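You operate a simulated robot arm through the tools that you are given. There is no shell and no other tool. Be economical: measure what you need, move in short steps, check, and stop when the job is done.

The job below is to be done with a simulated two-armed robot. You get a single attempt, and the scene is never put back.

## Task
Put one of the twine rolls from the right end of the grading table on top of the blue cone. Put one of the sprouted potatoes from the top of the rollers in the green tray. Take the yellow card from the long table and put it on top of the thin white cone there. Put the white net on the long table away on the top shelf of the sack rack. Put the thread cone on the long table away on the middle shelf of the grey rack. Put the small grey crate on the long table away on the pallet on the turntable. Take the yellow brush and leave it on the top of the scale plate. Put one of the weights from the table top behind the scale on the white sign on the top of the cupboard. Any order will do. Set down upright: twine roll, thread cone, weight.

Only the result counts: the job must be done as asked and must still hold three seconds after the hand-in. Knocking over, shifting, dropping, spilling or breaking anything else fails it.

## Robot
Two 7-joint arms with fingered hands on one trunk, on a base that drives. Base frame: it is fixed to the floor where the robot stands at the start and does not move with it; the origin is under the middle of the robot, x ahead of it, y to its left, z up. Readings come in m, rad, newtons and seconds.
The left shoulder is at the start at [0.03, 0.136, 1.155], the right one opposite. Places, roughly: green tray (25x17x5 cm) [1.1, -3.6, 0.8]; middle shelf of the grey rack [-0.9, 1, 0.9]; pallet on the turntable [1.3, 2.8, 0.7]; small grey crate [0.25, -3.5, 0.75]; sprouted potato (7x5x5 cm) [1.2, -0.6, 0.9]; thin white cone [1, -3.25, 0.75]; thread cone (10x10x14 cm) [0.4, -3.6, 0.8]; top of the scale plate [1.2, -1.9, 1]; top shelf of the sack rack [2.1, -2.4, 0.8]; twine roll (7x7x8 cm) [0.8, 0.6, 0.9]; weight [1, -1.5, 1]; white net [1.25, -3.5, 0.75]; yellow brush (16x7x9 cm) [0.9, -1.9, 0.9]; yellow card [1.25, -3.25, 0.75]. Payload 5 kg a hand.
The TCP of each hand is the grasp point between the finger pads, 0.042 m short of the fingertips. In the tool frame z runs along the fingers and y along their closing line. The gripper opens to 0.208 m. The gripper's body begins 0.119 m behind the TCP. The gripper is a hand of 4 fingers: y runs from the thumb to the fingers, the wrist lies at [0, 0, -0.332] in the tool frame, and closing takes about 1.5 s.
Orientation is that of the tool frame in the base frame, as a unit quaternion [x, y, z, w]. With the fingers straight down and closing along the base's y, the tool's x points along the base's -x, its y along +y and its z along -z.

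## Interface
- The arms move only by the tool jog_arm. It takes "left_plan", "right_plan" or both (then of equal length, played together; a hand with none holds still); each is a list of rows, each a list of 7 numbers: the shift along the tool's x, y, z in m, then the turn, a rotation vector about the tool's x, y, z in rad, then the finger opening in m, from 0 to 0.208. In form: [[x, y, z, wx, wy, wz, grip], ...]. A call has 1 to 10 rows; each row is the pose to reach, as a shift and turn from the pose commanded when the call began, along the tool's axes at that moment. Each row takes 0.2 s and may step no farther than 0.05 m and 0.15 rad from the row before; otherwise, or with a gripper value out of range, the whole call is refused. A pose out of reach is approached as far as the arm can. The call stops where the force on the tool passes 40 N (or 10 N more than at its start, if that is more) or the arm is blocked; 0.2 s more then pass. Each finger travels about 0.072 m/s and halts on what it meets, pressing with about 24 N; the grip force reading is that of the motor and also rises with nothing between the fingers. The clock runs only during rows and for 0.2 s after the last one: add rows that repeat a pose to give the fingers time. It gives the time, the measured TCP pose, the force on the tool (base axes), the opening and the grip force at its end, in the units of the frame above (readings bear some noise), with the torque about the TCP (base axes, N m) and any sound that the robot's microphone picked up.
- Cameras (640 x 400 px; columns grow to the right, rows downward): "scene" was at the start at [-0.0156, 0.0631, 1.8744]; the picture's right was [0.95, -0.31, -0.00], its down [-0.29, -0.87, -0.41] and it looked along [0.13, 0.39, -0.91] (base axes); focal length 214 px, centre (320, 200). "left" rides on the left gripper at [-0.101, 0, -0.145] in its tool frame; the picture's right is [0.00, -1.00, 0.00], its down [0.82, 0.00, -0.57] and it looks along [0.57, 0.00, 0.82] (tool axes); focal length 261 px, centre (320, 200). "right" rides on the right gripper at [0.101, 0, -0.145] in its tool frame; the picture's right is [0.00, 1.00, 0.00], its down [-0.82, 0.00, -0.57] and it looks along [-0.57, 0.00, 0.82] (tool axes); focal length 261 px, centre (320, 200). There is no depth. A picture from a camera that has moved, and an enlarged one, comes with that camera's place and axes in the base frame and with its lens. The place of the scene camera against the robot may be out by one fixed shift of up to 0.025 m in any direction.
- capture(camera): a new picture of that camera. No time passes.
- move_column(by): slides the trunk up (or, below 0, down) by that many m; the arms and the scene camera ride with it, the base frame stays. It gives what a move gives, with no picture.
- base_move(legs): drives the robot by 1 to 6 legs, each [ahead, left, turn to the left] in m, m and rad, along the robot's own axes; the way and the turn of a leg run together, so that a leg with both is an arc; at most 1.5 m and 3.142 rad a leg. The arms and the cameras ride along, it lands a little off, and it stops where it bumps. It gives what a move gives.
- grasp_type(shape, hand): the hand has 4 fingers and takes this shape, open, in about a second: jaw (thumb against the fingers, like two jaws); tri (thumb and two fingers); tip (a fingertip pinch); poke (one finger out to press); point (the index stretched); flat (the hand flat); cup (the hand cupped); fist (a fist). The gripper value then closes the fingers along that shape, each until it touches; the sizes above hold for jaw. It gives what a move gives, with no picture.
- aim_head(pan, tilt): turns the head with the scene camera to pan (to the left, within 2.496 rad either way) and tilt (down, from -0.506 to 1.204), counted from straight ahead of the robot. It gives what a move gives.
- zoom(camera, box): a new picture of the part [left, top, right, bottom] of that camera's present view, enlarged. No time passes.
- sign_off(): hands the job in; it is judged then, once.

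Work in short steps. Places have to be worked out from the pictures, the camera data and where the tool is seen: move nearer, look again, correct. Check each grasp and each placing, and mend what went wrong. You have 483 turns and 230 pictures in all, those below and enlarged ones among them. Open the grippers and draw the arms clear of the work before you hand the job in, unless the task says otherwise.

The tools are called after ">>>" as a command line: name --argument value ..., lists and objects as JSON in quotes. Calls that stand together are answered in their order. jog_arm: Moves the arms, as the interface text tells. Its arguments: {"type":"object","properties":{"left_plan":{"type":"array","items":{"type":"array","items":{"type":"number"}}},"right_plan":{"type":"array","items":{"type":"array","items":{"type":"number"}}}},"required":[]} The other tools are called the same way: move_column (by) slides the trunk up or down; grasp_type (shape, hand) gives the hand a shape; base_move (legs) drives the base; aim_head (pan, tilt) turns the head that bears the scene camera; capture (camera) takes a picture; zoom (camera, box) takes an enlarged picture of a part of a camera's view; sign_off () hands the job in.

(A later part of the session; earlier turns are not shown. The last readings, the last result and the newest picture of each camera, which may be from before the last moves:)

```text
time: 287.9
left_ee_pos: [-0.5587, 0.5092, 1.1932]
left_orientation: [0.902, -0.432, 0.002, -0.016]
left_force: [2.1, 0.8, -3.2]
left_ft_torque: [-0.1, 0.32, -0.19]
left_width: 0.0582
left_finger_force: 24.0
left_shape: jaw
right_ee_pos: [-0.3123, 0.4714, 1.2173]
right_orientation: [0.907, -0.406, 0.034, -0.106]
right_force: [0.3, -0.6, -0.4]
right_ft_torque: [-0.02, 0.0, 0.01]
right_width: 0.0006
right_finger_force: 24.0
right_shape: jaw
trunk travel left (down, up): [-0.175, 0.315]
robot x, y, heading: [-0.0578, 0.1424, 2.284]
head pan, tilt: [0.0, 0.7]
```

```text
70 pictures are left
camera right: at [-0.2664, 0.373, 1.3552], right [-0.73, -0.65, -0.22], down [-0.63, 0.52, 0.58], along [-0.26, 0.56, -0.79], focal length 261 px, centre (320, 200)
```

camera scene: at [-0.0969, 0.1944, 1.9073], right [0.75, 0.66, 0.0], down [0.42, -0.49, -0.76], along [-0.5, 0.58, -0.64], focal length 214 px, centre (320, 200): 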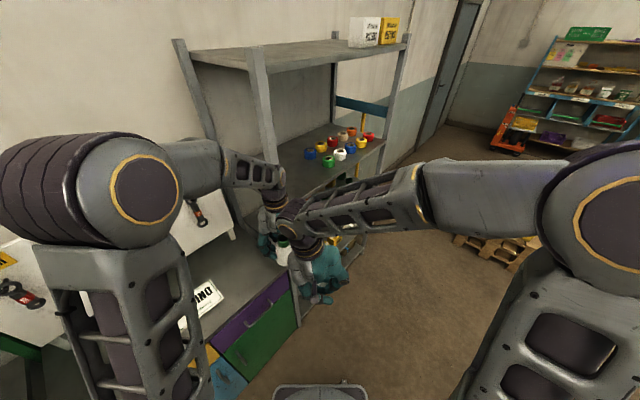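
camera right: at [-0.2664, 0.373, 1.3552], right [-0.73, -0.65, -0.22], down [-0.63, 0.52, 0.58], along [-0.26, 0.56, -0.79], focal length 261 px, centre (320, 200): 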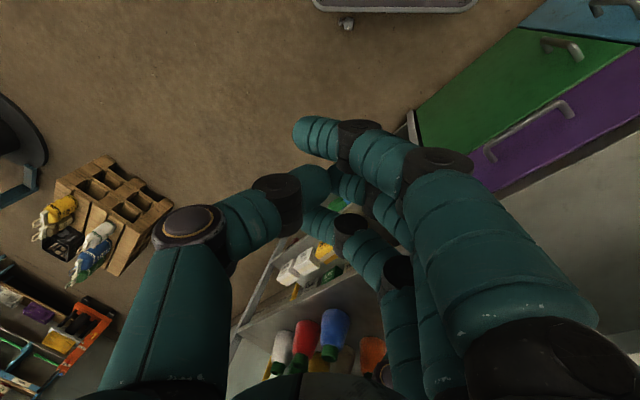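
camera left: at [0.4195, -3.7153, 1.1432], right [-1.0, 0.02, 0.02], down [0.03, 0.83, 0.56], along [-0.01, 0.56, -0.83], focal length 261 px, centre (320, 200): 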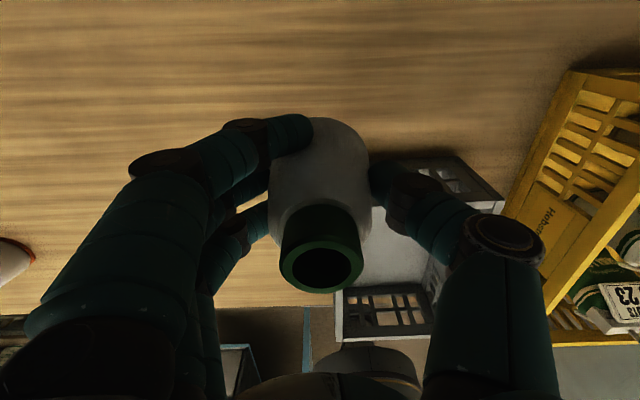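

The right hand seems to have lost the weight during the interrupted turn. I look down around to find it.

>>> aim_head --pan 0.0 --tilt 1.15

>>> capture --camera "scene"

>>> zoom --camera "right" --box '[260, 100, 420, 300]'

>>> capture --camera "left"

```text
time: 288.8
left_ee_pos: [-0.5579, 0.5087, 1.1934]
left_orientation: [0.902, -0.432, 0.002, -0.016]
left_force: [3.0, -0.4, -2.8]
left_ft_torque: [-0.03, 0.4, -0.18]
left_width: 0.0584
left_finger_force: 24.3
left_shape: jaw
right_ee_pos: [-0.3118, 0.4713, 1.2184]
right_orientation: [0.907, -0.406, 0.035, -0.105]
right_force: [0.8, -0.5, 0.6]
right_ft_torque: [0.03, -0.03, -0.01]
right_width: 0.0007
right_finger_force: 24.4
right_shape: jaw
trunk travel left (down, up): [-0.175, 0.315]
robot x, y, heading: [-0.0536, 0.1424, 2.287]
head pan, tilt: [0.0, 1.15]
```

```text
69 pictures are left
camera scene: at [-0.0802, 0.1753, 1.8743], right [0.75, 0.66, 0.0], down [0.6, -0.69, -0.41], along [-0.27, 0.31, -0.91], focal length 214 px, centre (320, 200)
```

scene: 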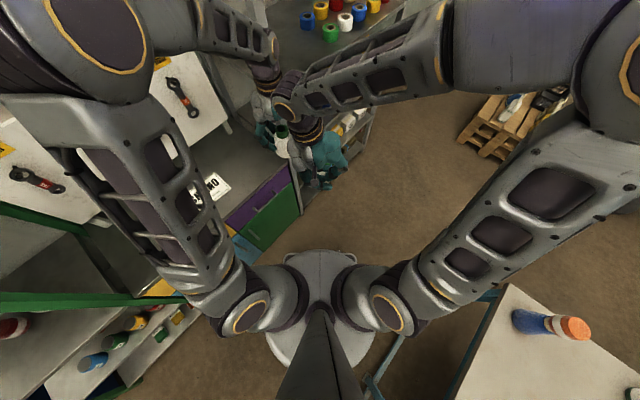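

```text
2.00 times, centred on (340, 200) of right
camera zoom: at [-0.2663, 0.373, 1.3552], right [-0.73, -0.65, -0.22], down [-0.63, 0.52, 0.58], along [-0.26, 0.56, -0.79], focal length 521 px, centre (280, 200)
```

zoom: 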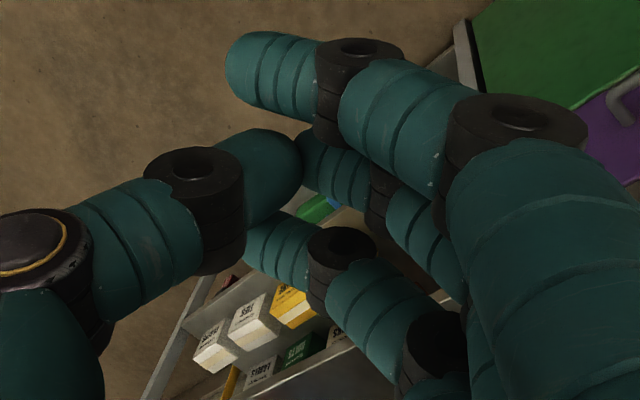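

```text
67 pictures are left
camera left: at [-0.625, 0.5834, 1.3388], right [0.78, 0.63, 0.03], down [0.51, -0.65, 0.56], along [0.37, -0.42, -0.83], focal length 261 px, centre (320, 200)
```

left: 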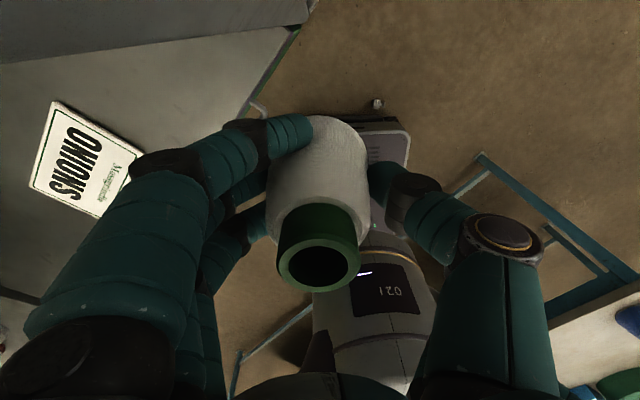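

A small grey object lies on the floor by the base's front edge — likely the weight. I zoom to identify it.

>>> zoom --camera "left" --box '[330, 80, 430, 160]'

>>> zoom --camera "scene" --box '[250, 80, 380, 270]'

```text
5.00 times, centred on (380, 120) of left
camera zoom: at [-0.625, 0.5834, 1.3388], right [0.78, 0.63, 0.03], down [0.51, -0.65, 0.56], along [0.37, -0.42, -0.83], focal length 1303 px, centre (20, 600)
```

zoom: 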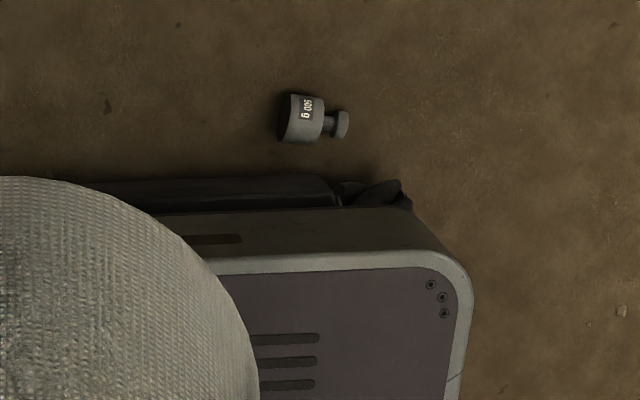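

```text
2.11 times, centred on (315, 175) of scene
camera zoom: at [-0.0802, 0.1753, 1.8743], right [0.75, 0.66, 0.0], down [0.6, -0.69, -0.41], along [-0.27, 0.31, -0.91], focal length 452 px, centre (330, 253)
```

zoom: 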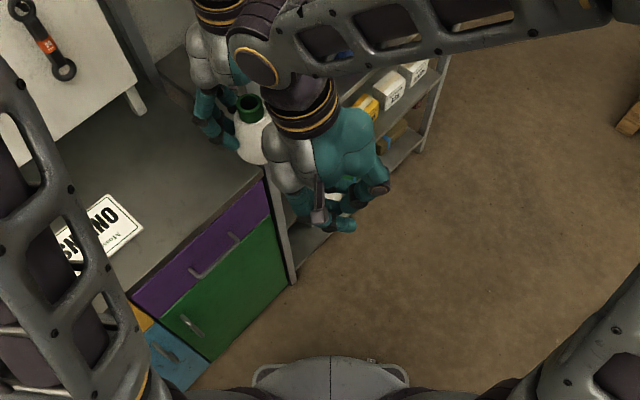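

The 500 g weight lies on its side at about (-0.17,0.53) on the floor. I back the base off to free the left hand, then will pick the weight up by its neck so it hangs upright.

>>> base_move --legs '[[-0.2, 0, 0]]'

>>> grasp_type --hand "right" --shape "tip"

>>> aim_head --pan -0.3 --tilt 1.1

>>> capture --camera "scene"

>>> capture --camera "right"

```text
time: 290.4
left_ee_pos: [-0.4264, 0.3565, 1.1933]
left_orientation: [0.902, -0.431, 0.002, -0.016]
left_force: [0.5, -1.0, -1.7]
left_ft_torque: [0.08, 0.07, 0.03]
left_width: 0.058
left_finger_force: 24.2
left_shape: jaw
right_ee_pos: [-0.1814, 0.3179, 1.219]
right_orientation: [0.908, -0.404, 0.035, -0.106]
right_force: [-0.8, -0.9, -0.3]
right_ft_torque: [0.12, 0.1, 0.02]
right_width: 0.0006
right_finger_force: 23.4
right_shape: jaw
trunk travel left (down, up): [-0.175, 0.315]
robot x, y, heading: [0.0794, -0.0062, 2.288]
head pan, tilt: [0.0, 1.15]
```

```text
time: 291.3
left_ee_pos: [-0.4275, 0.3579, 1.1938]
left_orientation: [0.902, -0.431, 0.001, -0.016]
left_force: [-1.0, -0.3, -1.8]
left_ft_torque: [0.01, 0.01, -0.03]
left_width: 0.0584
left_finger_force: 23.8
left_shape: jaw
right_ee_pos: [-0.1824, 0.3206, 1.218]
right_orientation: [0.908, -0.404, 0.035, -0.106]
right_force: [0.9, 0.3, -0.7]
right_ft_torque: [0.02, 0.05, -0.04]
right_width: 0.208
right_finger_force: 0.0
right_shape: tip
trunk travel left (down, up): [-0.175, 0.315]
robot x, y, heading: [0.0784, -0.0049, 2.288]
head pan, tilt: [0.0, 1.15]
```

```text
time: 292.1
left_ee_pos: [-0.4277, 0.3573, 1.193]
left_orientation: [0.902, -0.43, 0.002, -0.016]
left_force: [-0.9, 0.4, -1.7]
left_ft_torque: [0.01, -0.03, -0.01]
left_width: 0.0579
left_finger_force: 24.1
left_shape: jaw
right_ee_pos: [-0.1808, 0.3194, 1.217]
right_orientation: [0.908, -0.405, 0.035, -0.105]
right_force: [0.2, -0.2, 0.2]
right_ft_torque: [-0.03, -0.03, -0.03]
right_width: 0.2079
right_finger_force: 0.1
right_shape: tip
trunk travel left (down, up): [-0.175, 0.315]
robot x, y, heading: [0.0775, -0.0033, 2.293]
head pan, tilt: [-0.3, 1.1]
```

```text
64 pictures are left
camera scene: at [0.0642, 0.0374, 1.8773], right [0.91, 0.41, 0.0], down [0.36, -0.81, -0.45], along [-0.18, 0.41, -0.89], focal length 214 px, centre (320, 200)
```

scene: 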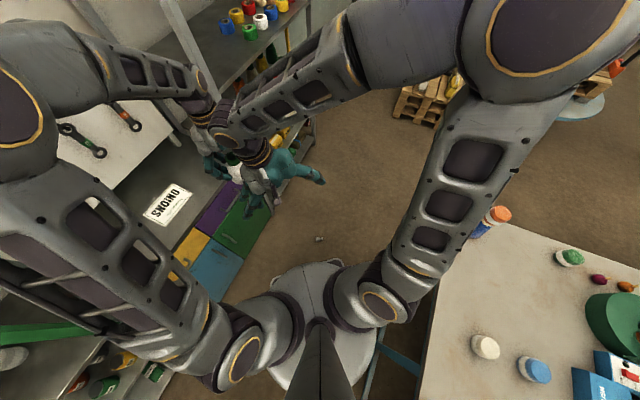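

```text
63 pictures are left
camera right: at [-0.1357, 0.222, 1.3552], right [-0.73, -0.65, -0.22], down [-0.63, 0.52, 0.58], along [-0.26, 0.56, -0.79], focal length 261 px, centre (320, 200)
```

right: 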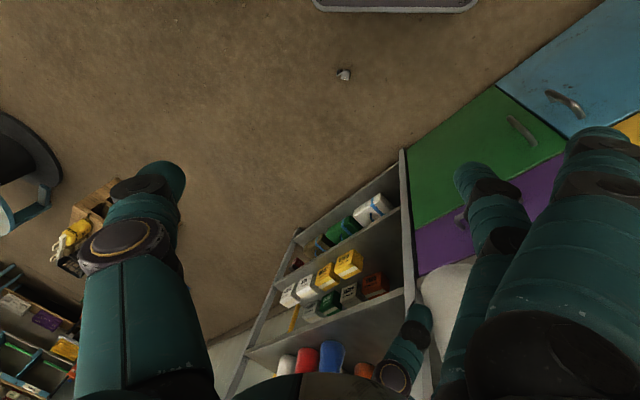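

Weight located at (-0.16,0.53) on the floor. I level the right hand, open it partially and move it above, then yaw 90°.

>>> jog_arm --right_plan '[[-0.02, -0.03, 0, -0.08, 0, 0, 0.15], [-0.045, -0.055, 0, -0.16, 0, 0, 0.1], [-0.07, -0.08, 0, -0.23, 0, 0, 0.08], [-0.095, -0.105, 0, -0.23, 0, 0, 0.08], [-0.12, -0.13, 0, -0.23, 0, 0, 0.08], [-0.145, -0.155, 0, -0.23, 0, 0, 0.08]]'

>>> jog_arm --right_plan '[[0, 0, 0.04, 0, 0, 0.15, 0.08], [0, 0, 0.085, 0, 0, 0.3, 0.08], [0, 0, 0.13, 0, 0, 0.45, 0.08], [0, 0, 0.175, 0, 0, 0.6, 0.08], [0, 0, 0.22, 0, 0, 0.75, 0.08], [0, 0, 0.265, 0, 0, 0.9, 0.08], [0, 0, 0.31, 0, 0, 1.05, 0.08], [0, 0, 0.355, 0, 0, 1.2, 0.08], [0, 0, 0.4, 0, 0, 1.35, 0.08], [0, 0, 0.445, 0, 0, 1.5, 0.08]]'

>>> move_column --by -0.17

>>> capture --camera "right"

```text
time: 293.5
left_ee_pos: [-0.4278, 0.3581, 1.1923]
left_orientation: [0.902, -0.431, 0.002, -0.014]
left_force: [-0.1, 0.7, -2.7]
left_ft_torque: [-0.1, 0.01, 0.01]
left_width: 0.0583
left_finger_force: 24.2
left_shape: jaw
right_ee_pos: [-0.1657, 0.5308, 1.2538]
right_orientation: [0.914, -0.406, -0.011, 0.0]
right_force: [-0.1, 1.0, 0.4]
right_ft_torque: [-0.1, -0.01, -0.01]
right_width: 0.0806
right_finger_force: 0.0
right_shape: tip
trunk travel left (down, up): [-0.175, 0.315]
robot x, y, heading: [0.0763, -0.0028, 2.288]
head pan, tilt: [-0.3, 1.1]
```

```text
time: 295.7
left_ee_pos: [-0.4296, 0.359, 1.1923]
left_orientation: [0.903, -0.43, 0.003, -0.015]
left_force: [0.1, 1.1, -2.9]
left_ft_torque: [-0.06, -0.03, -0.02]
left_width: 0.0582
left_finger_force: 23.8
left_shape: jaw
right_ee_pos: [-0.1761, 0.5343, 0.809]
right_orientation: [-0.39, 0.921, 0.01, -0.008]
right_force: [-1.2, 1.4, -0.2]
right_ft_torque: [-0.11, -0.13, 0.0]
right_width: 0.0805
right_finger_force: 0.0
right_shape: tip
trunk travel left (down, up): [-0.175, 0.315]
robot x, y, heading: [0.0731, -0.0085, 2.292]
head pan, tilt: [-0.3, 1.1]
```

```text
time: 297.6
left_ee_pos: [-0.4273, 0.3577, 1.0248]
left_orientation: [0.903, -0.43, 0.002, -0.015]
left_force: [-0.1, 0.1, -1.8]
left_ft_torque: [0.0, 0.03, -0.02]
left_width: 0.0582
left_finger_force: 24.3
left_shape: jaw
right_ee_pos: [-0.1755, 0.5321, 0.6414]
right_orientation: [-0.392, 0.92, 0.009, -0.007]
right_force: [0.2, -0.6, -0.2]
right_ft_torque: [0.01, 0.04, -0.02]
right_width: 0.0806
right_finger_force: 0.1
right_shape: tip
trunk travel left (down, up): [-0.005, 0.485]
robot x, y, heading: [0.0779, -0.0014, 2.291]
head pan, tilt: [-0.3, 1.1]
```

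```text
62 pictures are left
camera right: at [-0.2426, 0.4594, 0.7847], right [-0.72, 0.7, 0.02], down [0.58, 0.58, 0.57], along [0.38, 0.42, -0.82], focal length 261 px, centre (320, 200)
```

right: 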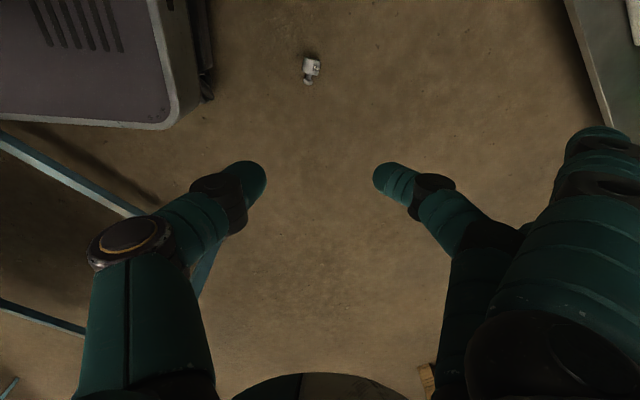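

Weight's knob is at about (-0.137,0.543), axis ~20° off the hand's. I yaw 0.3 rad more and descend to z≈0.25.

>>> jog_arm --right_plan '[[-0.01, -0.006, 0.04, 0, 0, 0.1, 0.08], [-0.02, -0.012, 0.083, 0, 0, 0.2, 0.08], [-0.025, -0.017, 0.127, 0, 0, 0.3, 0.08], [-0.025, -0.017, 0.17, 0, 0, 0.3, 0.08], [-0.025, -0.017, 0.215, 0, 0, 0.3, 0.08], [-0.025, -0.017, 0.26, 0, 0, 0.3, 0.08], [-0.025, -0.017, 0.305, 0, 0, 0.3, 0.08], [-0.025, -0.017, 0.35, 0, 0, 0.3, 0.08], [-0.025, -0.017, 0.39, 0, 0, 0.3, 0.06]]'

>>> capture --camera "right"

```text
time: 299.6
left_ee_pos: [-0.4269, 0.3571, 1.0232]
left_orientation: [0.902, -0.43, 0.001, -0.016]
left_force: [-0.2, 0.4, -2.1]
left_ft_torque: [0.01, 0.0, 0.0]
left_width: 0.0582
left_finger_force: 24.0
left_shape: jaw
right_ee_pos: [-0.1551, 0.5441, 0.2497]
right_orientation: [-0.25, 0.968, 0.009, -0.009]
right_force: [-1.3, 1.6, 0.1]
right_ft_torque: [-0.11, -0.11, 0.01]
right_width: 0.0604
right_finger_force: 0.1
right_shape: tip
trunk travel left (down, up): [-0.005, 0.485]
robot x, y, heading: [0.0751, -0.0027, 2.286]
head pan, tilt: [-0.3, 1.1]
```

```text
61 pictures are left
camera right: at [-0.2405, 0.4941, 0.3951], right [-0.48, 0.88, 0.02], down [0.73, 0.39, 0.56], along [0.48, 0.28, -0.83], focal length 261 px, centre (320, 200)
```

right: 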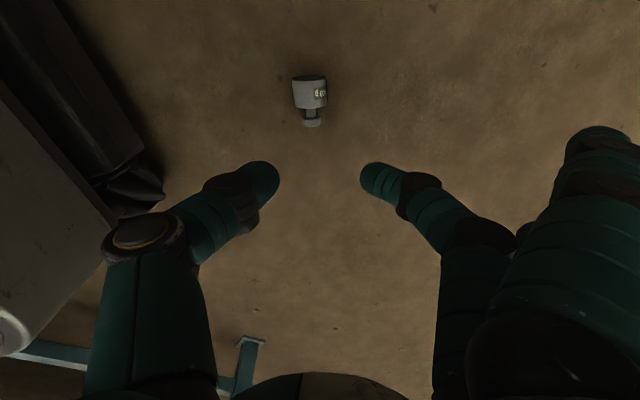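

Aligned with the weight's axis. Descend over the neck to z≈0.085.

>>> jog_arm --right_plan '[[-0.001, -0.005, 0.04, 0, 0, 0, 0.06], [-0.0017, -0.0096, 0.085, 0, 0, 0, 0.06], [-0.0017, -0.0096, 0.13, 0, 0, 0, 0.06], [-0.0017, -0.0096, 0.165, 0, 0, 0, 0.06]]'

>>> capture --camera "right"

```text
time: 300.6
left_ee_pos: [-0.4277, 0.3585, 1.0235]
left_orientation: [0.902, -0.431, 0.001, -0.016]
left_force: [0.7, 0.0, -2.6]
left_ft_torque: [-0.01, -0.03, -0.01]
left_width: 0.0584
left_finger_force: 24.2
left_shape: jaw
right_ee_pos: [-0.1523, 0.5368, 0.1205]
right_orientation: [-0.249, 0.968, 0.007, -0.01]
right_force: [1.1, -0.3, -0.8]
right_ft_torque: [0.09, -0.02, -0.01]
right_width: 0.06
right_finger_force: 0.0
right_shape: tip
right hand out of reach, approached as far as the arm can: row 4
trunk travel left (down, up): [-0.005, 0.485]
robot x, y, heading: [0.0731, -0.0075, 2.287]
head pan, tilt: [-0.3, 1.1]
```

```text
60 pictures are left
camera right: at [-0.2369, 0.4871, 0.2648], right [-0.48, 0.88, 0.02], down [0.73, 0.39, 0.56], along [0.48, 0.28, -0.83], focal length 261 px, centre (320, 200)
```

right: 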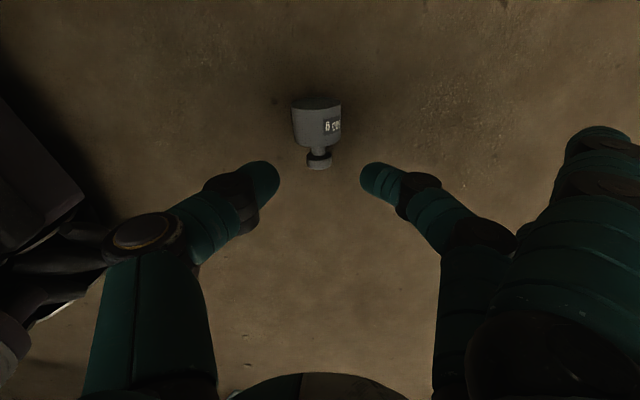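

The arm approached only to z=0.12. I try descending further to see the limit.

>>> jog_arm --right_plan '[[0.004, 0.004, 0.03, 0, 0, 0, 0.06], [0.006, 0.004, 0.06, 0, 0, 0, 0.06], [0.006, 0.004, 0.06, 0, 0, 0, 0.06]]'

```text
time: 301.4
left_ee_pos: [-0.4275, 0.3591, 1.0229]
left_orientation: [0.903, -0.43, 0.002, -0.016]
left_force: [0.4, -0.9, -2.6]
left_ft_torque: [0.02, 0.01, -0.01]
left_width: 0.0582
left_finger_force: 24.4
left_shape: jaw
right_ee_pos: [-0.1525, 0.5372, 0.1206]
right_orientation: [-0.25, 0.968, 0.008, -0.009]
right_force: [0.4, -0.5, -0.1]
right_ft_torque: [-0.02, 0.02, -0.02]
right_width: 0.06
right_finger_force: 0.0
right_shape: tip
right hand out of reach, approached as far as the arm can: row 1, 2, 3
trunk travel left (down, up): [-0.005, 0.485]
robot x, y, heading: [0.0758, -0.004, 2.289]
head pan, tilt: [-0.3, 1.1]
```

Joint-limited here. I shift the base back 0.12 m and reach forward instead.

>>> base_move --legs '[[-0.12, 0, 0]]'

>>> jog_arm --right_plan '[[0, 0.04, 0, 0, 0, 0, 0.06], [-0.01, 0.08, 0, 0, 0, 0, 0.06], [-0.03, 0.112, 0.0, 0, 0, 0, 0.06], [-0.032, 0.114, 0.03, 0, 0, 0, 0.06]]'

```text
time: 302.4
left_ee_pos: [-0.4167, 0.3172, 1.0239]
left_orientation: [0.906, -0.423, 0.001, -0.016]
left_force: [0.7, 0.3, -2.2]
left_ft_torque: [0.0, 0.08, -0.01]
left_width: 0.0582
left_finger_force: 23.8
left_shape: jaw
right_ee_pos: [-0.1469, 0.501, 0.1208]
right_orientation: [-0.261, 0.965, 0.008, -0.01]
right_force: [-0.4, 0.9, -0.7]
right_ft_torque: [0.0, -0.04, 0.03]
right_width: 0.0599
right_finger_force: 0.1
right_shape: tip
trunk travel left (down, up): [-0.005, 0.485]
robot x, y, heading: [0.0916, -0.035, 2.309]
head pan, tilt: [-0.3, 1.1]
stopped in leg 1: the robot was blocked; the commanded pose is now the measured one
```

```text
time: 303.4
left_ee_pos: [-0.419, 0.3163, 1.0239]
left_orientation: [0.906, -0.423, 0.002, -0.018]
left_force: [-2.0, -2.2, -1.5]
left_ft_torque: [0.21, -0.28, -0.01]
left_width: 0.0581
left_finger_force: 24.0
left_shape: jaw
right_ee_pos: [-0.1626, 0.6225, 0.1529]
right_orientation: [-0.26, 0.965, 0.008, -0.009]
right_force: [-0.1, 1.2, 1.2]
right_ft_torque: [-0.2, -0.14, 0.0]
right_width: 0.06
right_finger_force: 0.0
right_shape: tip
right hand out of reach, approached as far as the arm can: row 1, 2, 3, 4
trunk travel left (down, up): [-0.005, 0.485]
robot x, y, heading: [0.0958, -0.0342, 2.312]
head pan, tilt: [-0.3, 1.1]
```

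The base touched something behind, so I stop that. Instead I lean the hand forward (aligned with the forearm) over the weight to gain depth.

>>> jog_arm --right_plan '[[0.01, -0.025, -0.02, 0, 0, 0, 0.06], [0.02, -0.05, -0.03, -0.13, 0, 0, 0.06], [0.032, -0.081, -0.03, -0.26, 0, 0, 0.06], [0.032, -0.081, -0.03, -0.4, 0, 0, 0.06]]'

>>> jog_arm --right_plan '[[0, 0.016, 0.037, 0, 0, 0, 0.06], [0, 0.03, 0.07, 0, 0, 0, 0.06]]'

>>> capture --camera "right"

```text
time: 304.4
left_ee_pos: [-0.4164, 0.3207, 1.024]
left_orientation: [0.906, -0.424, 0.001, -0.018]
left_force: [0.3, 1.1, -1.7]
left_ft_torque: [-0.08, 0.15, 0.0]
left_width: 0.0578
left_finger_force: 23.8
left_shape: jaw
right_ee_pos: [-0.1477, 0.5368, 0.1824]
right_orientation: [-0.253, 0.945, 0.201, -0.061]
right_force: [-1.1, 2.3, 0.9]
right_ft_torque: [-0.28, -0.2, 0.01]
right_width: 0.06
right_finger_force: 0.0
right_shape: tip
trunk travel left (down, up): [-0.005, 0.485]
robot x, y, heading: [0.0926, -0.0332, 2.312]
head pan, tilt: [-0.3, 1.1]
```

```text
time: 305.0
left_ee_pos: [-0.4166, 0.3179, 1.0253]
left_orientation: [0.906, -0.423, 0.002, -0.018]
left_force: [0.8, -0.6, -2.4]
left_ft_torque: [-0.05, 0.11, 0.01]
left_width: 0.0582
left_finger_force: 23.6
left_shape: jaw
right_ee_pos: [-0.1747, 0.581, 0.1285]
right_orientation: [-0.251, 0.946, 0.198, -0.061]
right_force: [-1.3, -1.1, 0.3]
right_ft_torque: [0.33, -0.22, -0.03]
right_width: 0.06
right_finger_force: 0.1
right_shape: tip
trunk travel left (down, up): [-0.005, 0.485]
robot x, y, heading: [0.0948, -0.0337, 2.31]
head pan, tilt: [-0.3, 1.1]
```

```text
59 pictures are left
camera right: at [-0.2318, 0.482, 0.261], right [-0.45, 0.8, 0.41], down [0.84, 0.21, 0.51], along [0.32, 0.57, -0.76], focal length 261 px, centre (320, 200)
```

right: 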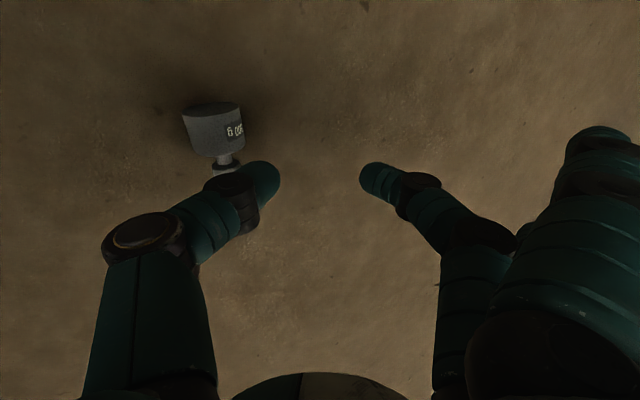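

I mis-signed the drop; recomputing with the measured axes, I lift over the weight and come down with the fingers on either side of the neck.

>>> jog_arm --right_plan '[[0.0006, 0.0164, -0.0366, 0, 0, 0, 0.06], [0.0008, -0.017, -0.047, 0, 0, 0, 0.06], [0.001, -0.0503, -0.0569, 0, 0, 0, 0.06], [0.0005, -0.0665, -0.0205, 0, 0, 0, 0.06]]'

>>> capture --camera "right"

```text
time: 306.0
left_ee_pos: [-0.4164, 0.3182, 1.024]
left_orientation: [0.906, -0.422, 0.001, -0.016]
left_force: [0.6, -0.1, -1.6]
left_ft_torque: [0.0, 0.03, 0.0]
left_width: 0.0583
left_finger_force: 23.8
left_shape: jaw
right_ee_pos: [-0.1436, 0.5237, 0.1207]
right_orientation: [-0.253, 0.945, 0.199, -0.061]
right_force: [-0.8, 2.6, 0.1]
right_ft_torque: [-0.22, -0.12, 0.01]
right_width: 0.0596
right_finger_force: 0.0
right_shape: tip
trunk travel left (down, up): [-0.005, 0.485]
robot x, y, heading: [0.0926, -0.0351, 2.313]
head pan, tilt: [-0.3, 1.1]
```

```text
58 pictures are left
camera right: at [-0.1984, 0.4243, 0.2535], right [-0.45, 0.79, 0.41], down [0.83, 0.21, 0.51], along [0.32, 0.57, -0.76], focal length 261 px, centre (320, 200)
```

right: 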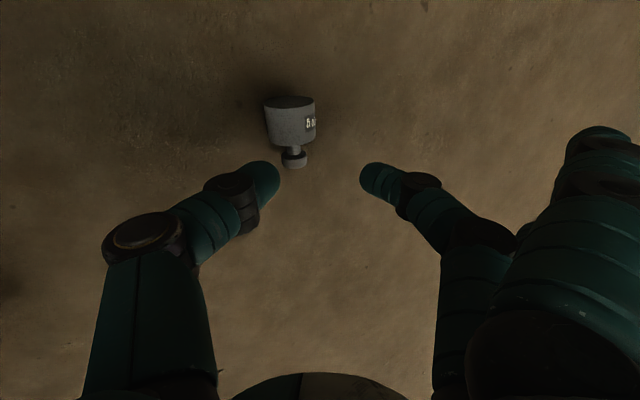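

Neck at (-0.145,0.540). Descend the final 6 cm.

>>> jog_arm --right_plan '[[-0.004, -0.0137, 0.027, 0, 0, 0, 0.06], [-0.008, -0.0255, 0.05, 0, 0, 0, 0.06]]'

>>> capture --camera "right"

```text
time: 306.6
left_ee_pos: [-0.4153, 0.3183, 1.0245]
left_orientation: [0.906, -0.424, 0.001, -0.017]
left_force: [1.0, 0.4, -1.6]
left_ft_torque: [-0.06, 0.14, 0.03]
left_width: 0.0581
left_finger_force: 23.8
left_shape: jaw
right_ee_pos: [-0.1407, 0.523, 0.1107]
right_orientation: [-0.253, 0.945, 0.199, -0.06]
right_force: [-0.5, 0.9, -0.4]
right_ft_torque: [0.01, 0.05, 0.01]
right_width: 0.0597
right_finger_force: 0.1
right_shape: tip
right hand out of reach, approached as far as the arm can: row 1, 2
trunk travel left (down, up): [-0.005, 0.485]
robot x, y, heading: [0.0924, -0.0357, 2.306]
head pan, tilt: [-0.3, 1.1]
```

```text
57 pictures are left
camera right: at [-0.1966, 0.4236, 0.2433], right [-0.45, 0.79, 0.41], down [0.83, 0.21, 0.51], along [0.32, 0.57, -0.76], focal length 261 px, centre (320, 200)
```

right: 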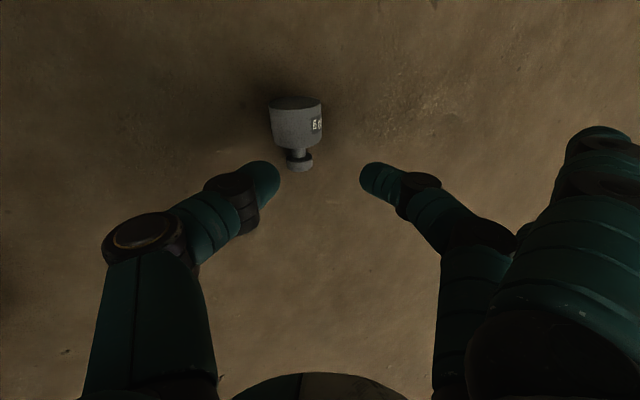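

Large yaw seems to restrict the wrist. I rise and flip the hand by -π (yaw ≈ -1.27 instead of +1.87), levelling it.

>>> jog_arm --right_plan '[[0, 0.0164, -0.0366, 0.1, 0, 0, 0.06], [0, 0.033, -0.073, 0.2, 0, 0, 0.06], [0, 0.05, -0.11, 0.3, 0, 0, 0.06], [0, 0.066, -0.146, 0.4, 0, 0, 0.06]]'

>>> jog_arm --right_plan '[[0, 0, 0, 0, 0, -0.15, 0.06], [0, 0, 0, 0, 0, -0.3, 0.06], [0, 0, 0, 0, 0, -0.45, 0.06], [0, 0, 0, 0, 0, -0.6, 0.06], [0, 0, 0, 0, 0, -0.75, 0.06], [0, 0, 0, 0, 0, -0.9, 0.06], [0, 0, 0, 0, 0, -1.05, 0.06], [0, 0, 0, 0, 0, -1.2, 0.06], [0, 0, 0, 0, 0, -1.35, 0.06], [0, 0, 0, 0, 0, -1.5, 0.06]]'

>>> jog_arm --right_plan '[[0, 0, 0, 0, 0, -0.15, 0.06], [0, 0, 0, 0, 0, -0.3, 0.06], [0, 0, 0, 0, 0, -0.45, 0.06], [0, 0, 0, 0, 0, -0.6, 0.06], [0, 0, 0, 0, 0, -0.75, 0.06], [0, 0, 0, 0, 0, -0.9, 0.06], [0, 0, 0, 0, 0, -1.05, 0.06], [0, 0, 0, 0, 0, -1.2, 0.06], [0, 0, 0, 0, 0, -1.35, 0.06], [0, 0, 0, 0, 0, -1.5, 0.06]]'

>>> jog_arm --right_plan '[[0, 0, 0.04, 0, 0, -0.14, 0.06], [0, 0, 0.09, 0, 0, -0.14, 0.06], [0, 0, 0.12, 0, 0, -0.14, 0.06]]'

```text
time: 307.6
left_ee_pos: [-0.4162, 0.3178, 1.0241]
left_orientation: [0.906, -0.423, 0.001, -0.017]
left_force: [-0.3, -0.2, -1.8]
left_ft_torque: [0.03, 0.0, -0.03]
left_width: 0.0581
left_finger_force: 24.2
left_shape: jaw
right_ee_pos: [-0.1378, 0.523, 0.2698]
right_orientation: [-0.259, 0.966, 0.006, -0.007]
right_force: [1.5, -2.5, -1.2]
right_ft_torque: [0.3, 0.19, 0.01]
right_width: 0.0597
right_finger_force: 0.0
right_shape: tip
trunk travel left (down, up): [-0.005, 0.485]
robot x, y, heading: [0.0901, -0.0355, 2.316]
head pan, tilt: [-0.3, 1.1]
```

```text
time: 309.8
left_ee_pos: [-0.4168, 0.3191, 1.0256]
left_orientation: [0.906, -0.422, 0.001, -0.017]
left_force: [0.4, -0.2, -3.0]
left_ft_torque: [0.05, 0.03, 0.0]
left_width: 0.0584
left_finger_force: 23.9
left_shape: jaw
right_ee_pos: [-0.1392, 0.5241, 0.2701]
right_orientation: [0.849, -0.528, -0.011, 0.002]
right_force: [-0.3, -0.1, -0.9]
right_ft_torque: [0.0, 0.02, 0.0]
right_width: 0.0599
right_finger_force: 0.0
right_shape: tip
trunk travel left (down, up): [-0.005, 0.485]
robot x, y, heading: [0.0895, -0.0349, 2.308]
head pan, tilt: [-0.3, 1.1]
```

```text
time: 312.0
left_ee_pos: [-0.4169, 0.319, 1.0245]
left_orientation: [0.906, -0.422, 0.001, -0.017]
left_force: [0.1, -0.6, -1.8]
left_ft_torque: [-0.02, 0.01, -0.02]
left_width: 0.0583
left_finger_force: 24.6
left_shape: jaw
right_ee_pos: [-0.1384, 0.5249, 0.2705]
right_orientation: [0.981, 0.192, -0.009, -0.007]
right_force: [0.7, -0.6, -0.5]
right_ft_torque: [0.0, 0.01, -0.01]
right_width: 0.0599
right_finger_force: 0.1
right_shape: tip
trunk travel left (down, up): [-0.005, 0.485]
robot x, y, heading: [0.091, -0.0377, 2.316]
head pan, tilt: [-0.3, 1.1]
```

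```text
time: 312.8
left_ee_pos: [-0.4159, 0.3192, 1.0254]
left_orientation: [0.906, -0.423, 0.001, -0.017]
left_force: [0.6, -0.2, -2.3]
left_ft_torque: [-0.02, -0.03, 0.02]
left_width: 0.0581
left_finger_force: 24.1
left_shape: jaw
right_ee_pos: [-0.1406, 0.5266, 0.1498]
right_orientation: [0.966, 0.259, -0.009, -0.007]
right_force: [-0.6, 1.2, 0.0]
right_ft_torque: [-0.17, -0.04, 0.04]
right_width: 0.0602
right_finger_force: 0.0
right_shape: tip
trunk travel left (down, up): [-0.005, 0.485]
robot x, y, heading: [0.0925, -0.0322, 2.31]
head pan, tilt: [-0.3, 1.1]
```

Flip worked. Move over the neck and descend to test the depth.

>>> jog_arm --right_plan '[[0.003, -0.0138, 0, 0, 0, 0, 0.06], [0.003, -0.0138, 0.03, 0, 0, 0, 0.06], [0.003, -0.0138, 0.05, 0, 0, 0, 0.06]]'

>>> capture --camera "right"

```text
time: 313.6
left_ee_pos: [-0.4157, 0.3181, 1.0245]
left_orientation: [0.906, -0.423, 0.001, -0.017]
left_force: [-0.1, -0.3, -2.6]
left_ft_torque: [0.0, 0.05, 0.0]
left_width: 0.0579
left_finger_force: 23.9
left_shape: jaw
right_ee_pos: [-0.1415, 0.5368, 0.1117]
right_orientation: [0.965, 0.26, -0.009, -0.008]
right_force: [0.2, -0.6, 0.6]
right_ft_torque: [-0.07, -0.03, 0.03]
right_width: 0.0601
right_finger_force: 0.0
right_shape: tip
right hand out of reach, approached as far as the arm can: row 3
trunk travel left (down, up): [-0.005, 0.485]
robot x, y, heading: [0.094, -0.0362, 2.311]
head pan, tilt: [-0.3, 1.1]
```

```text
56 pictures are left
camera right: at [-0.0501, 0.5865, 0.2542], right [0.5, -0.87, -0.02], down [-0.7, -0.41, 0.58], along [-0.51, -0.28, -0.81], focal length 261 px, centre (320, 200)
```

right: 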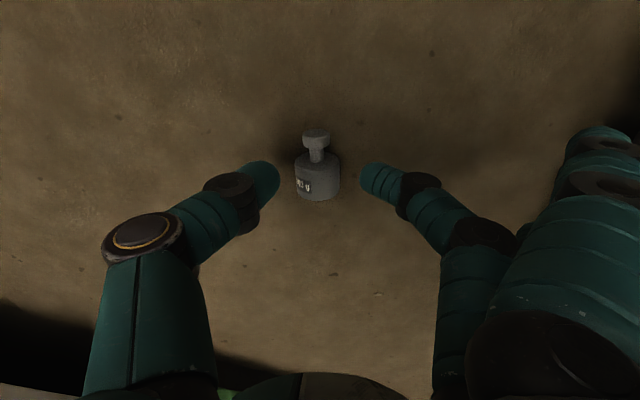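

Depth is limited at this distance; closer wrist positions go lower. I raise the trunk, turn to face -x and bring the weight to the robot's right-front side.

>>> move_column --by 0.17

>>> base_move --legs '[[0, 0, 0.83], [0.04, -0.13, 0]]'

>>> aim_head --pan -0.5 --tilt 1.1

>>> capture --camera "scene"

```text
time: 315.6
left_ee_pos: [-0.4181, 0.3188, 1.1947]
left_orientation: [0.906, -0.423, 0.001, -0.017]
left_force: [-0.7, -0.4, -1.6]
left_ft_torque: [0.02, -0.01, 0.0]
left_width: 0.0582
left_finger_force: 24.3
left_shape: jaw
right_ee_pos: [-0.1401, 0.5372, 0.282]
right_orientation: [0.966, 0.259, -0.009, -0.008]
right_force: [-0.7, -0.6, 0.0]
right_ft_torque: [0.0, 0.0, -0.01]
right_width: 0.06
right_finger_force: 0.0
right_shape: tip
trunk travel left (down, up): [-0.175, 0.315]
robot x, y, heading: [0.0917, -0.0316, 2.31]
head pan, tilt: [-0.3, 1.1]
```

```text
time: 319.0
left_ee_pos: [-0.552, -0.04, 1.1951]
left_orientation: [1.0, -0.022, -0.006, -0.015]
left_force: [-0.4, 2.7, -2.6]
left_ft_torque: [-0.27, -0.04, -0.03]
left_width: 0.0579
left_finger_force: 24.2
left_shape: jaw
right_ee_pos: [-0.5278, 0.309, 0.2829]
right_orientation: [0.779, 0.627, -0.011, -0.003]
right_force: [0.0, 0.1, -0.1]
right_ft_torque: [-0.1, 0.0, 0.0]
right_width: 0.0597
right_finger_force: 0.1
right_shape: tip
trunk travel left (down, up): [-0.175, 0.315]
robot x, y, heading: [0.0509, 0.0951, 3.141]
head pan, tilt: [-0.3, 1.1]
```

```text
time: 319.8
left_ee_pos: [-0.551, -0.0424, 1.1947]
left_orientation: [1.0, -0.022, -0.006, -0.016]
left_force: [0.2, 0.3, -1.9]
left_ft_torque: [0.01, 0.0, -0.01]
left_width: 0.0581
left_finger_force: 24.3
left_shape: jaw
right_ee_pos: [-0.5286, 0.3094, 0.2813]
right_orientation: [0.779, 0.627, -0.011, -0.003]
right_force: [0.1, -0.1, -0.3]
right_ft_torque: [-0.01, 0.02, 0.02]
right_width: 0.0599
right_finger_force: 0.1
right_shape: tip
trunk travel left (down, up): [-0.175, 0.315]
robot x, y, heading: [0.0516, 0.0907, 3.143]
head pan, tilt: [-0.499, 1.1]
```

```text
55 pictures are left
camera scene: at [0.0214, 0.1307, 1.8774], right [0.48, 0.88, 0.0], down [0.78, -0.43, -0.45], along [-0.4, 0.22, -0.89], focal length 214 px, centre (320, 200)
```

scene: 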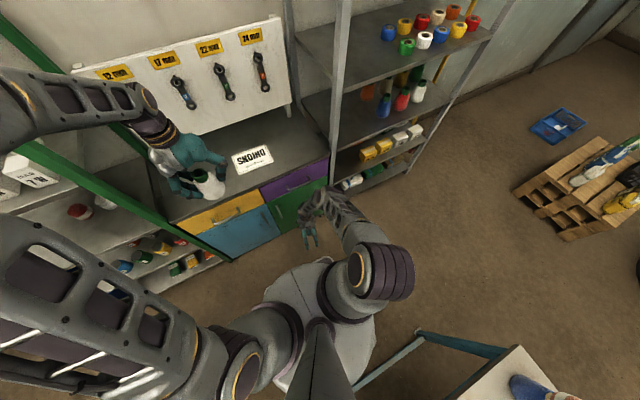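

I move the right hand back above the weight from this stance, re-aligning its yaw.

>>> jog_arm --right_plan '[[0.03, 0.03, 0, 0, 0, 0.083, 0.06], [0.06, 0.062, 0, 0, 0, 0.166, 0.06], [0.09, 0.094, 0, 0, 0, 0.25, 0.06], [0.12, 0.126, 0, 0, 0, 0.333, 0.06], [0.15, 0.158, 0, 0, 0, 0.416, 0.06], [0.18, 0.19, 0, 0, 0, 0.5, 0.06], [0.21, 0.222, 0, 0, 0, 0.58, 0.06], [0.24, 0.254, 0, 0, 0, 0.664, 0.06], [0.275, 0.288, 0, 0, 0, 0.75, 0.06], [0.307, 0.321, 0, 0, 0, 0.83, 0.06]]'

>>> move_column --by -0.17

>>> capture --camera "right"

```text
time: 320.8
left_ee_pos: [-0.5525, -0.041, 1.1946]
left_orientation: [1.0, -0.022, -0.006, -0.016]
left_force: [-0.1, 0.5, -1.7]
left_ft_torque: [-0.08, -0.04, 0.01]
left_width: 0.0582
left_finger_force: 23.9
left_shape: jaw
right_ee_pos: [-0.413, 0.3907, 0.2824]
right_orientation: [0.866, 0.5, -0.025, -0.006]
right_force: [-23.4, 2.5, 5.8]
right_ft_torque: [-0.24, -0.24, -0.4]
right_width: 0.0601
right_finger_force: 0.0
right_shape: tip
trunk travel left (down, up): [-0.175, 0.315]
robot x, y, heading: [0.0566, 0.0962, 3.139]
head pan, tilt: [-0.499, 1.1]
stopped in row 4 (right hand): the force on the tool passed its limit (the readings are from after the stop); the commanded pose is now the measured one
```

```text
time: 322.7
left_ee_pos: [-0.5508, -0.0429, 1.0246]
left_orientation: [1.0, -0.022, -0.006, -0.016]
left_force: [0.9, 0.1, -2.1]
left_ft_torque: [-0.01, 0.01, 0.01]
left_width: 0.0581
left_finger_force: 23.8
left_shape: jaw
right_ee_pos: [-0.4069, 0.3891, 0.1124]
right_orientation: [0.866, 0.499, -0.023, -0.004]
right_force: [-31.6, -1.2, 8.2]
right_ft_torque: [-0.43, -0.17, -1.26]
right_width: 0.0599
right_finger_force: 0.0
right_shape: tip
trunk travel left (down, up): [-0.005, 0.485]
robot x, y, heading: [0.0549, 0.0924, 3.139]
head pan, tilt: [-0.499, 1.1]
```

```text
54 pictures are left
camera right: at [-0.3504, 0.479, 0.2516], right [0.86, -0.51, -0.03], down [-0.39, -0.7, 0.6], along [-0.32, -0.51, -0.8], focal length 261 px, centre (320, 200)
```

right: 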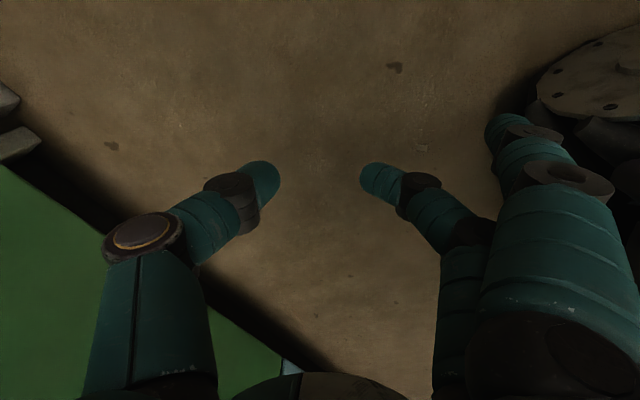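

The stretched fingers touched the robot's own base. I raise the trunk and hand, and go over at a greater height.

>>> move_column --by 0.17

>>> jog_arm --right_plan '[[0.01, -0.01, -0.04, 0, 0, 0, 0.06], [0.02, -0.01, -0.085, 0, 0, 0, 0.06], [0.03, -0.01, -0.13, 0, 0, 0, 0.06], [0.05, 0, -0.17, 0, 0, 0, 0.06], [0.09, 0.0, -0.19, 0, 0, 0.05, 0.06], [0.13, 0.02, -0.2, 0, 0, 0.1, 0.06], [0.16, 0.05, -0.2, 0, 0, 0.2, 0.06], [0.18, 0.09, -0.2, 0, 0, 0.3, 0.06], [0.19, 0.13, -0.2, 0, 0, 0.4, 0.06], [0.19, 0.17, -0.2, 0, 0, 0.5, 0.06]]'

>>> capture --camera "right"

```text
time: 324.6
left_ee_pos: [-0.5517, -0.0419, 1.1946]
left_orientation: [1.0, -0.021, -0.006, -0.016]
left_force: [0.1, 0.8, -2.0]
left_ft_torque: [0.0, -0.01, 0.0]
left_width: 0.0579
left_finger_force: 23.9
left_shape: jaw
right_ee_pos: [-0.4079, 0.3903, 0.2824]
right_orientation: [0.866, 0.5, -0.021, -0.004]
right_force: [-23.5, 1.3, 1.5]
right_ft_torque: [-0.07, 0.44, -0.72]
right_width: 0.0599
right_finger_force: 0.0
right_shape: tip
trunk travel left (down, up): [-0.175, 0.315]
robot x, y, heading: [0.0559, 0.0929, 3.141]
head pan, tilt: [-0.499, 1.1]
```

```text
time: 326.8
left_ee_pos: [-0.5506, -0.0428, 1.195]
left_orientation: [1.0, -0.022, -0.006, -0.016]
left_force: [0.2, -0.6, -2.6]
left_ft_torque: [0.05, 0.05, 0.0]
left_width: 0.058
left_finger_force: 23.6
left_shape: jaw
right_ee_pos: [-0.1561, 0.4721, 0.4721]
right_orientation: [0.963, 0.269, -0.022, 0.002]
right_force: [-0.5, 0.2, 1.0]
right_ft_torque: [-0.03, -0.11, 0.01]
right_width: 0.0598
right_finger_force: 0.1
right_shape: tip
trunk travel left (down, up): [-0.175, 0.315]
robot x, y, heading: [0.0528, 0.0942, 3.144]
head pan, tilt: [-0.499, 1.1]
```

```text
53 pictures are left
camera right: at [-0.0635, 0.526, 0.6105], right [0.51, -0.86, -0.01], down [-0.68, -0.41, 0.61], along [-0.52, -0.31, -0.8], focal length 261 px, centre (320, 200)
```

right: 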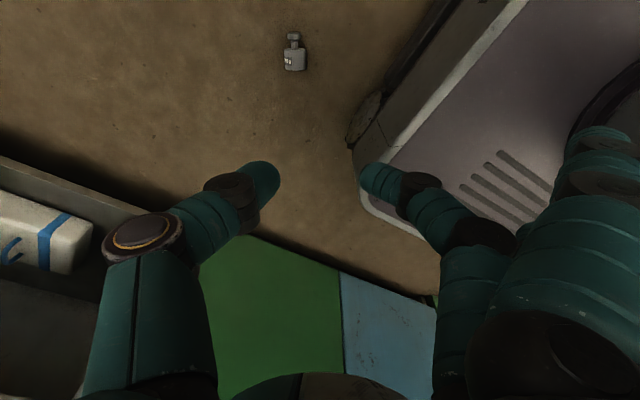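

Good view; weight's neck at (-0.152,0.536). I move above it, lower the trunk, and descend.

>>> jog_arm --right_plan '[[0.02, -0.03, 0, 0, 0, 0, 0.06], [0.037, -0.053, 0.02, 0, 0, 0, 0.06], [0.037, -0.053, 0.06, 0, 0, 0, 0.06], [0.037, -0.053, 0.1, 0, 0, 0, 0.06]]'

>>> move_column --by -0.17

>>> jog_arm --right_plan '[[0, 0, 0.04, 0, 0, 0, 0.06], [0, 0, 0.08, 0, 0, 0, 0.06], [0, 0, 0.105, 0, 0, 0, 0.06]]'

>>> capture --camera "right"

```text
time: 327.8
left_ee_pos: [-0.5517, -0.0408, 1.1944]
left_orientation: [1.0, -0.022, -0.006, -0.016]
left_force: [-0.3, -0.2, -2.0]
left_ft_torque: [-0.05, 0.01, -0.02]
left_width: 0.0581
left_finger_force: 23.8
left_shape: jaw
right_ee_pos: [-0.1542, 0.5343, 0.3693]
right_orientation: [0.963, 0.27, -0.022, 0.003]
right_force: [-1.1, 0.8, 0.2]
right_ft_torque: [-0.05, -0.07, 0.01]
right_width: 0.0598
right_finger_force: 0.0
right_shape: tip
trunk travel left (down, up): [-0.175, 0.315]
robot x, y, heading: [0.0506, 0.0962, 3.143]
head pan, tilt: [-0.499, 1.1]
```

```text
time: 328.9
left_ee_pos: [-0.5514, -0.0414, 1.0973]
left_orientation: [1.0, -0.022, -0.006, -0.016]
left_force: [-0.1, -0.2, -1.7]
left_ft_torque: [-0.04, 0.01, 0.05]
left_width: 0.0582
left_finger_force: 24.0
left_shape: jaw
right_ee_pos: [-0.1602, 0.5423, 0.2759]
right_orientation: [0.963, 0.269, -0.021, -0.003]
right_force: [-3.0, 6.2, 12.0]
right_ft_torque: [-2.19, -0.81, -0.06]
right_width: 0.0597
right_finger_force: 0.1
right_shape: tip
trunk travel left (down, up): [-0.078, 0.412]
robot x, y, heading: [0.0519, 0.0922, 3.138]
head pan, tilt: [-0.499, 1.1]
stopped: the force on the tool passed its limit (the readings are from after the stop); the commanded pose is now the measured one
```

```text
time: 329.2
left_ee_pos: [-0.552, -0.0421, 1.0976]
left_orientation: [1.0, -0.022, -0.006, -0.016]
left_force: [0.0, -0.6, -2.0]
left_ft_torque: [-0.01, -0.04, 0.0]
left_width: 0.0584
left_finger_force: 24.6
left_shape: jaw
right_ee_pos: [-0.1626, 0.5482, 0.2681]
right_orientation: [0.963, 0.269, -0.022, -0.008]
right_force: [-2.6, 3.5, 17.2]
right_ft_torque: [-3.21, -1.23, -0.09]
right_width: 0.0597
right_finger_force: 0.1
right_shape: tip
trunk travel left (down, up): [-0.078, 0.412]
robot x, y, heading: [0.0531, 0.0957, 3.141]
head pan, tilt: [-0.499, 1.1]
stopped in row 1 (right hand): the force on the tool passed its limit (the readings are from after the stop); the commanded pose is now the measured one
```

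```text
52 pictures are left
camera right: at [-0.0692, 0.6011, 0.4076], right [0.51, -0.86, -0.03], down [-0.68, -0.42, 0.6], along [-0.53, -0.29, -0.8], focal length 261 px, centre (320, 200)
```

right: 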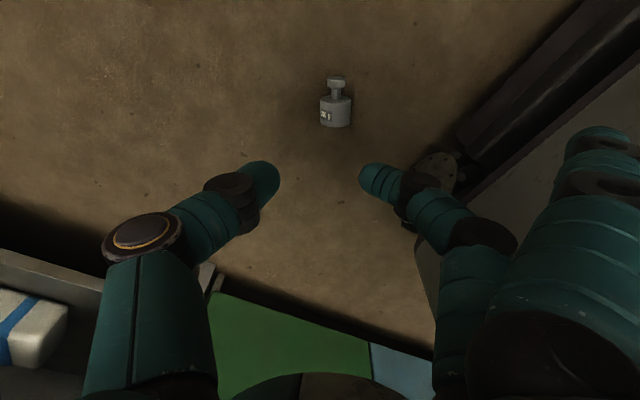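

Stretched fingers hit the base again. I raise and flip the hand by π so that they point away from the base.

>>> jog_arm --right_plan '[[0, -0.02, -0.045, 0, 0, 0, 0.06], [0, -0.03, -0.09, 0, 0, 0.12, 0.06], [0, -0.03, -0.12, 0, 0, 0.27, 0.06], [0, -0.03, -0.12, 0, 0, 0.42, 0.06], [0, -0.03, -0.12, 0, 0, 0.57, 0.06], [0, -0.03, -0.12, 0, 0, 0.72, 0.06], [0, -0.03, -0.12, 0, 0, 0.87, 0.06], [0, -0.03, -0.12, 0, 0, 1.02, 0.06], [0, -0.03, -0.12, 0, 0, 1.17, 0.06], [0, -0.03, -0.12, 0, 0, 1.32, 0.06]]'

>>> jog_arm --right_plan '[[0, 0, 0, 0, 0, 0.15, 0.06], [0, 0, 0, 0, 0, 0.3, 0.06], [0, 0, 0, 0, 0, 0.45, 0.06], [0, 0, 0, 0, 0, 0.6, 0.06], [0, 0, 0, 0, 0, 0.75, 0.06], [0, 0, 0, 0, 0, 0.9, 0.06], [0, 0, 0, 0, 0, 1.05, 0.06], [0, 0, 0, 0, 0, 1.2, 0.06], [0, 0, 0, 0, 0, 1.35, 0.06], [0, 0, 0, 0, 0, 1.5, 0.06]]'

>>> jog_arm --right_plan '[[0, 0, 0, 0, 0, 0.15, 0.06], [0, 0, 0, 0, 0, 0.3, 0.06], [0, 0, 0, 0, 0, 0.32, 0.06]]'

```text
time: 331.4
left_ee_pos: [-0.5512, -0.0418, 1.0976]
left_orientation: [1.0, -0.022, -0.007, -0.016]
left_force: [-0.1, -0.5, -2.2]
left_ft_torque: [-0.03, -0.01, -0.02]
left_width: 0.0583
left_finger_force: 23.8
left_shape: jaw
right_ee_pos: [-0.1721, 0.5731, 0.3883]
right_orientation: [0.925, -0.379, -0.022, 0.009]
right_force: [-0.3, -0.2, -1.1]
right_ft_torque: [-0.01, 0.02, 0.03]
right_width: 0.0598
right_finger_force: 0.1
right_shape: tip
trunk travel left (down, up): [-0.078, 0.412]
robot x, y, heading: [0.0491, 0.0954, 3.137]
head pan, tilt: [-0.499, 1.1]
```

```text
time: 333.6
left_ee_pos: [-0.5514, -0.0419, 1.0979]
left_orientation: [1.0, -0.021, -0.005, -0.016]
left_force: [-0.2, 0.9, -2.0]
left_ft_torque: [0.03, 0.02, 0.01]
left_width: 0.058
left_finger_force: 23.9
left_shape: jaw
right_ee_pos: [-0.1729, 0.5735, 0.3878]
right_orientation: [-0.42, 0.907, 0.011, -0.021]
right_force: [-0.9, -1.1, 0.7]
right_ft_torque: [0.0, 0.0, 0.0]
right_width: 0.0599
right_finger_force: 0.0
right_shape: tip
trunk travel left (down, up): [-0.078, 0.412]
robot x, y, heading: [0.0532, 0.0948, 3.139]
head pan, tilt: [-0.499, 1.1]
```

```text
time: 334.4
left_ee_pos: [-0.5509, -0.0407, 1.0978]
left_orientation: [1.0, -0.022, -0.006, -0.016]
left_force: [0.1, -0.3, -2.2]
left_ft_torque: [0.03, 0.03, 0.0]
left_width: 0.0581
left_finger_force: 24.3
left_shape: jaw
right_ee_pos: [-0.172, 0.5734, 0.3874]
right_orientation: [-0.269, 0.963, 0.007, -0.022]
right_force: [0.0, 0.4, 0.0]
right_ft_torque: [-0.01, 0.01, 0.0]
right_width: 0.0597
right_finger_force: 0.0
right_shape: tip
trunk travel left (down, up): [-0.078, 0.412]
robot x, y, heading: [0.0505, 0.0939, 3.138]
head pan, tilt: [-0.499, 1.1]
```

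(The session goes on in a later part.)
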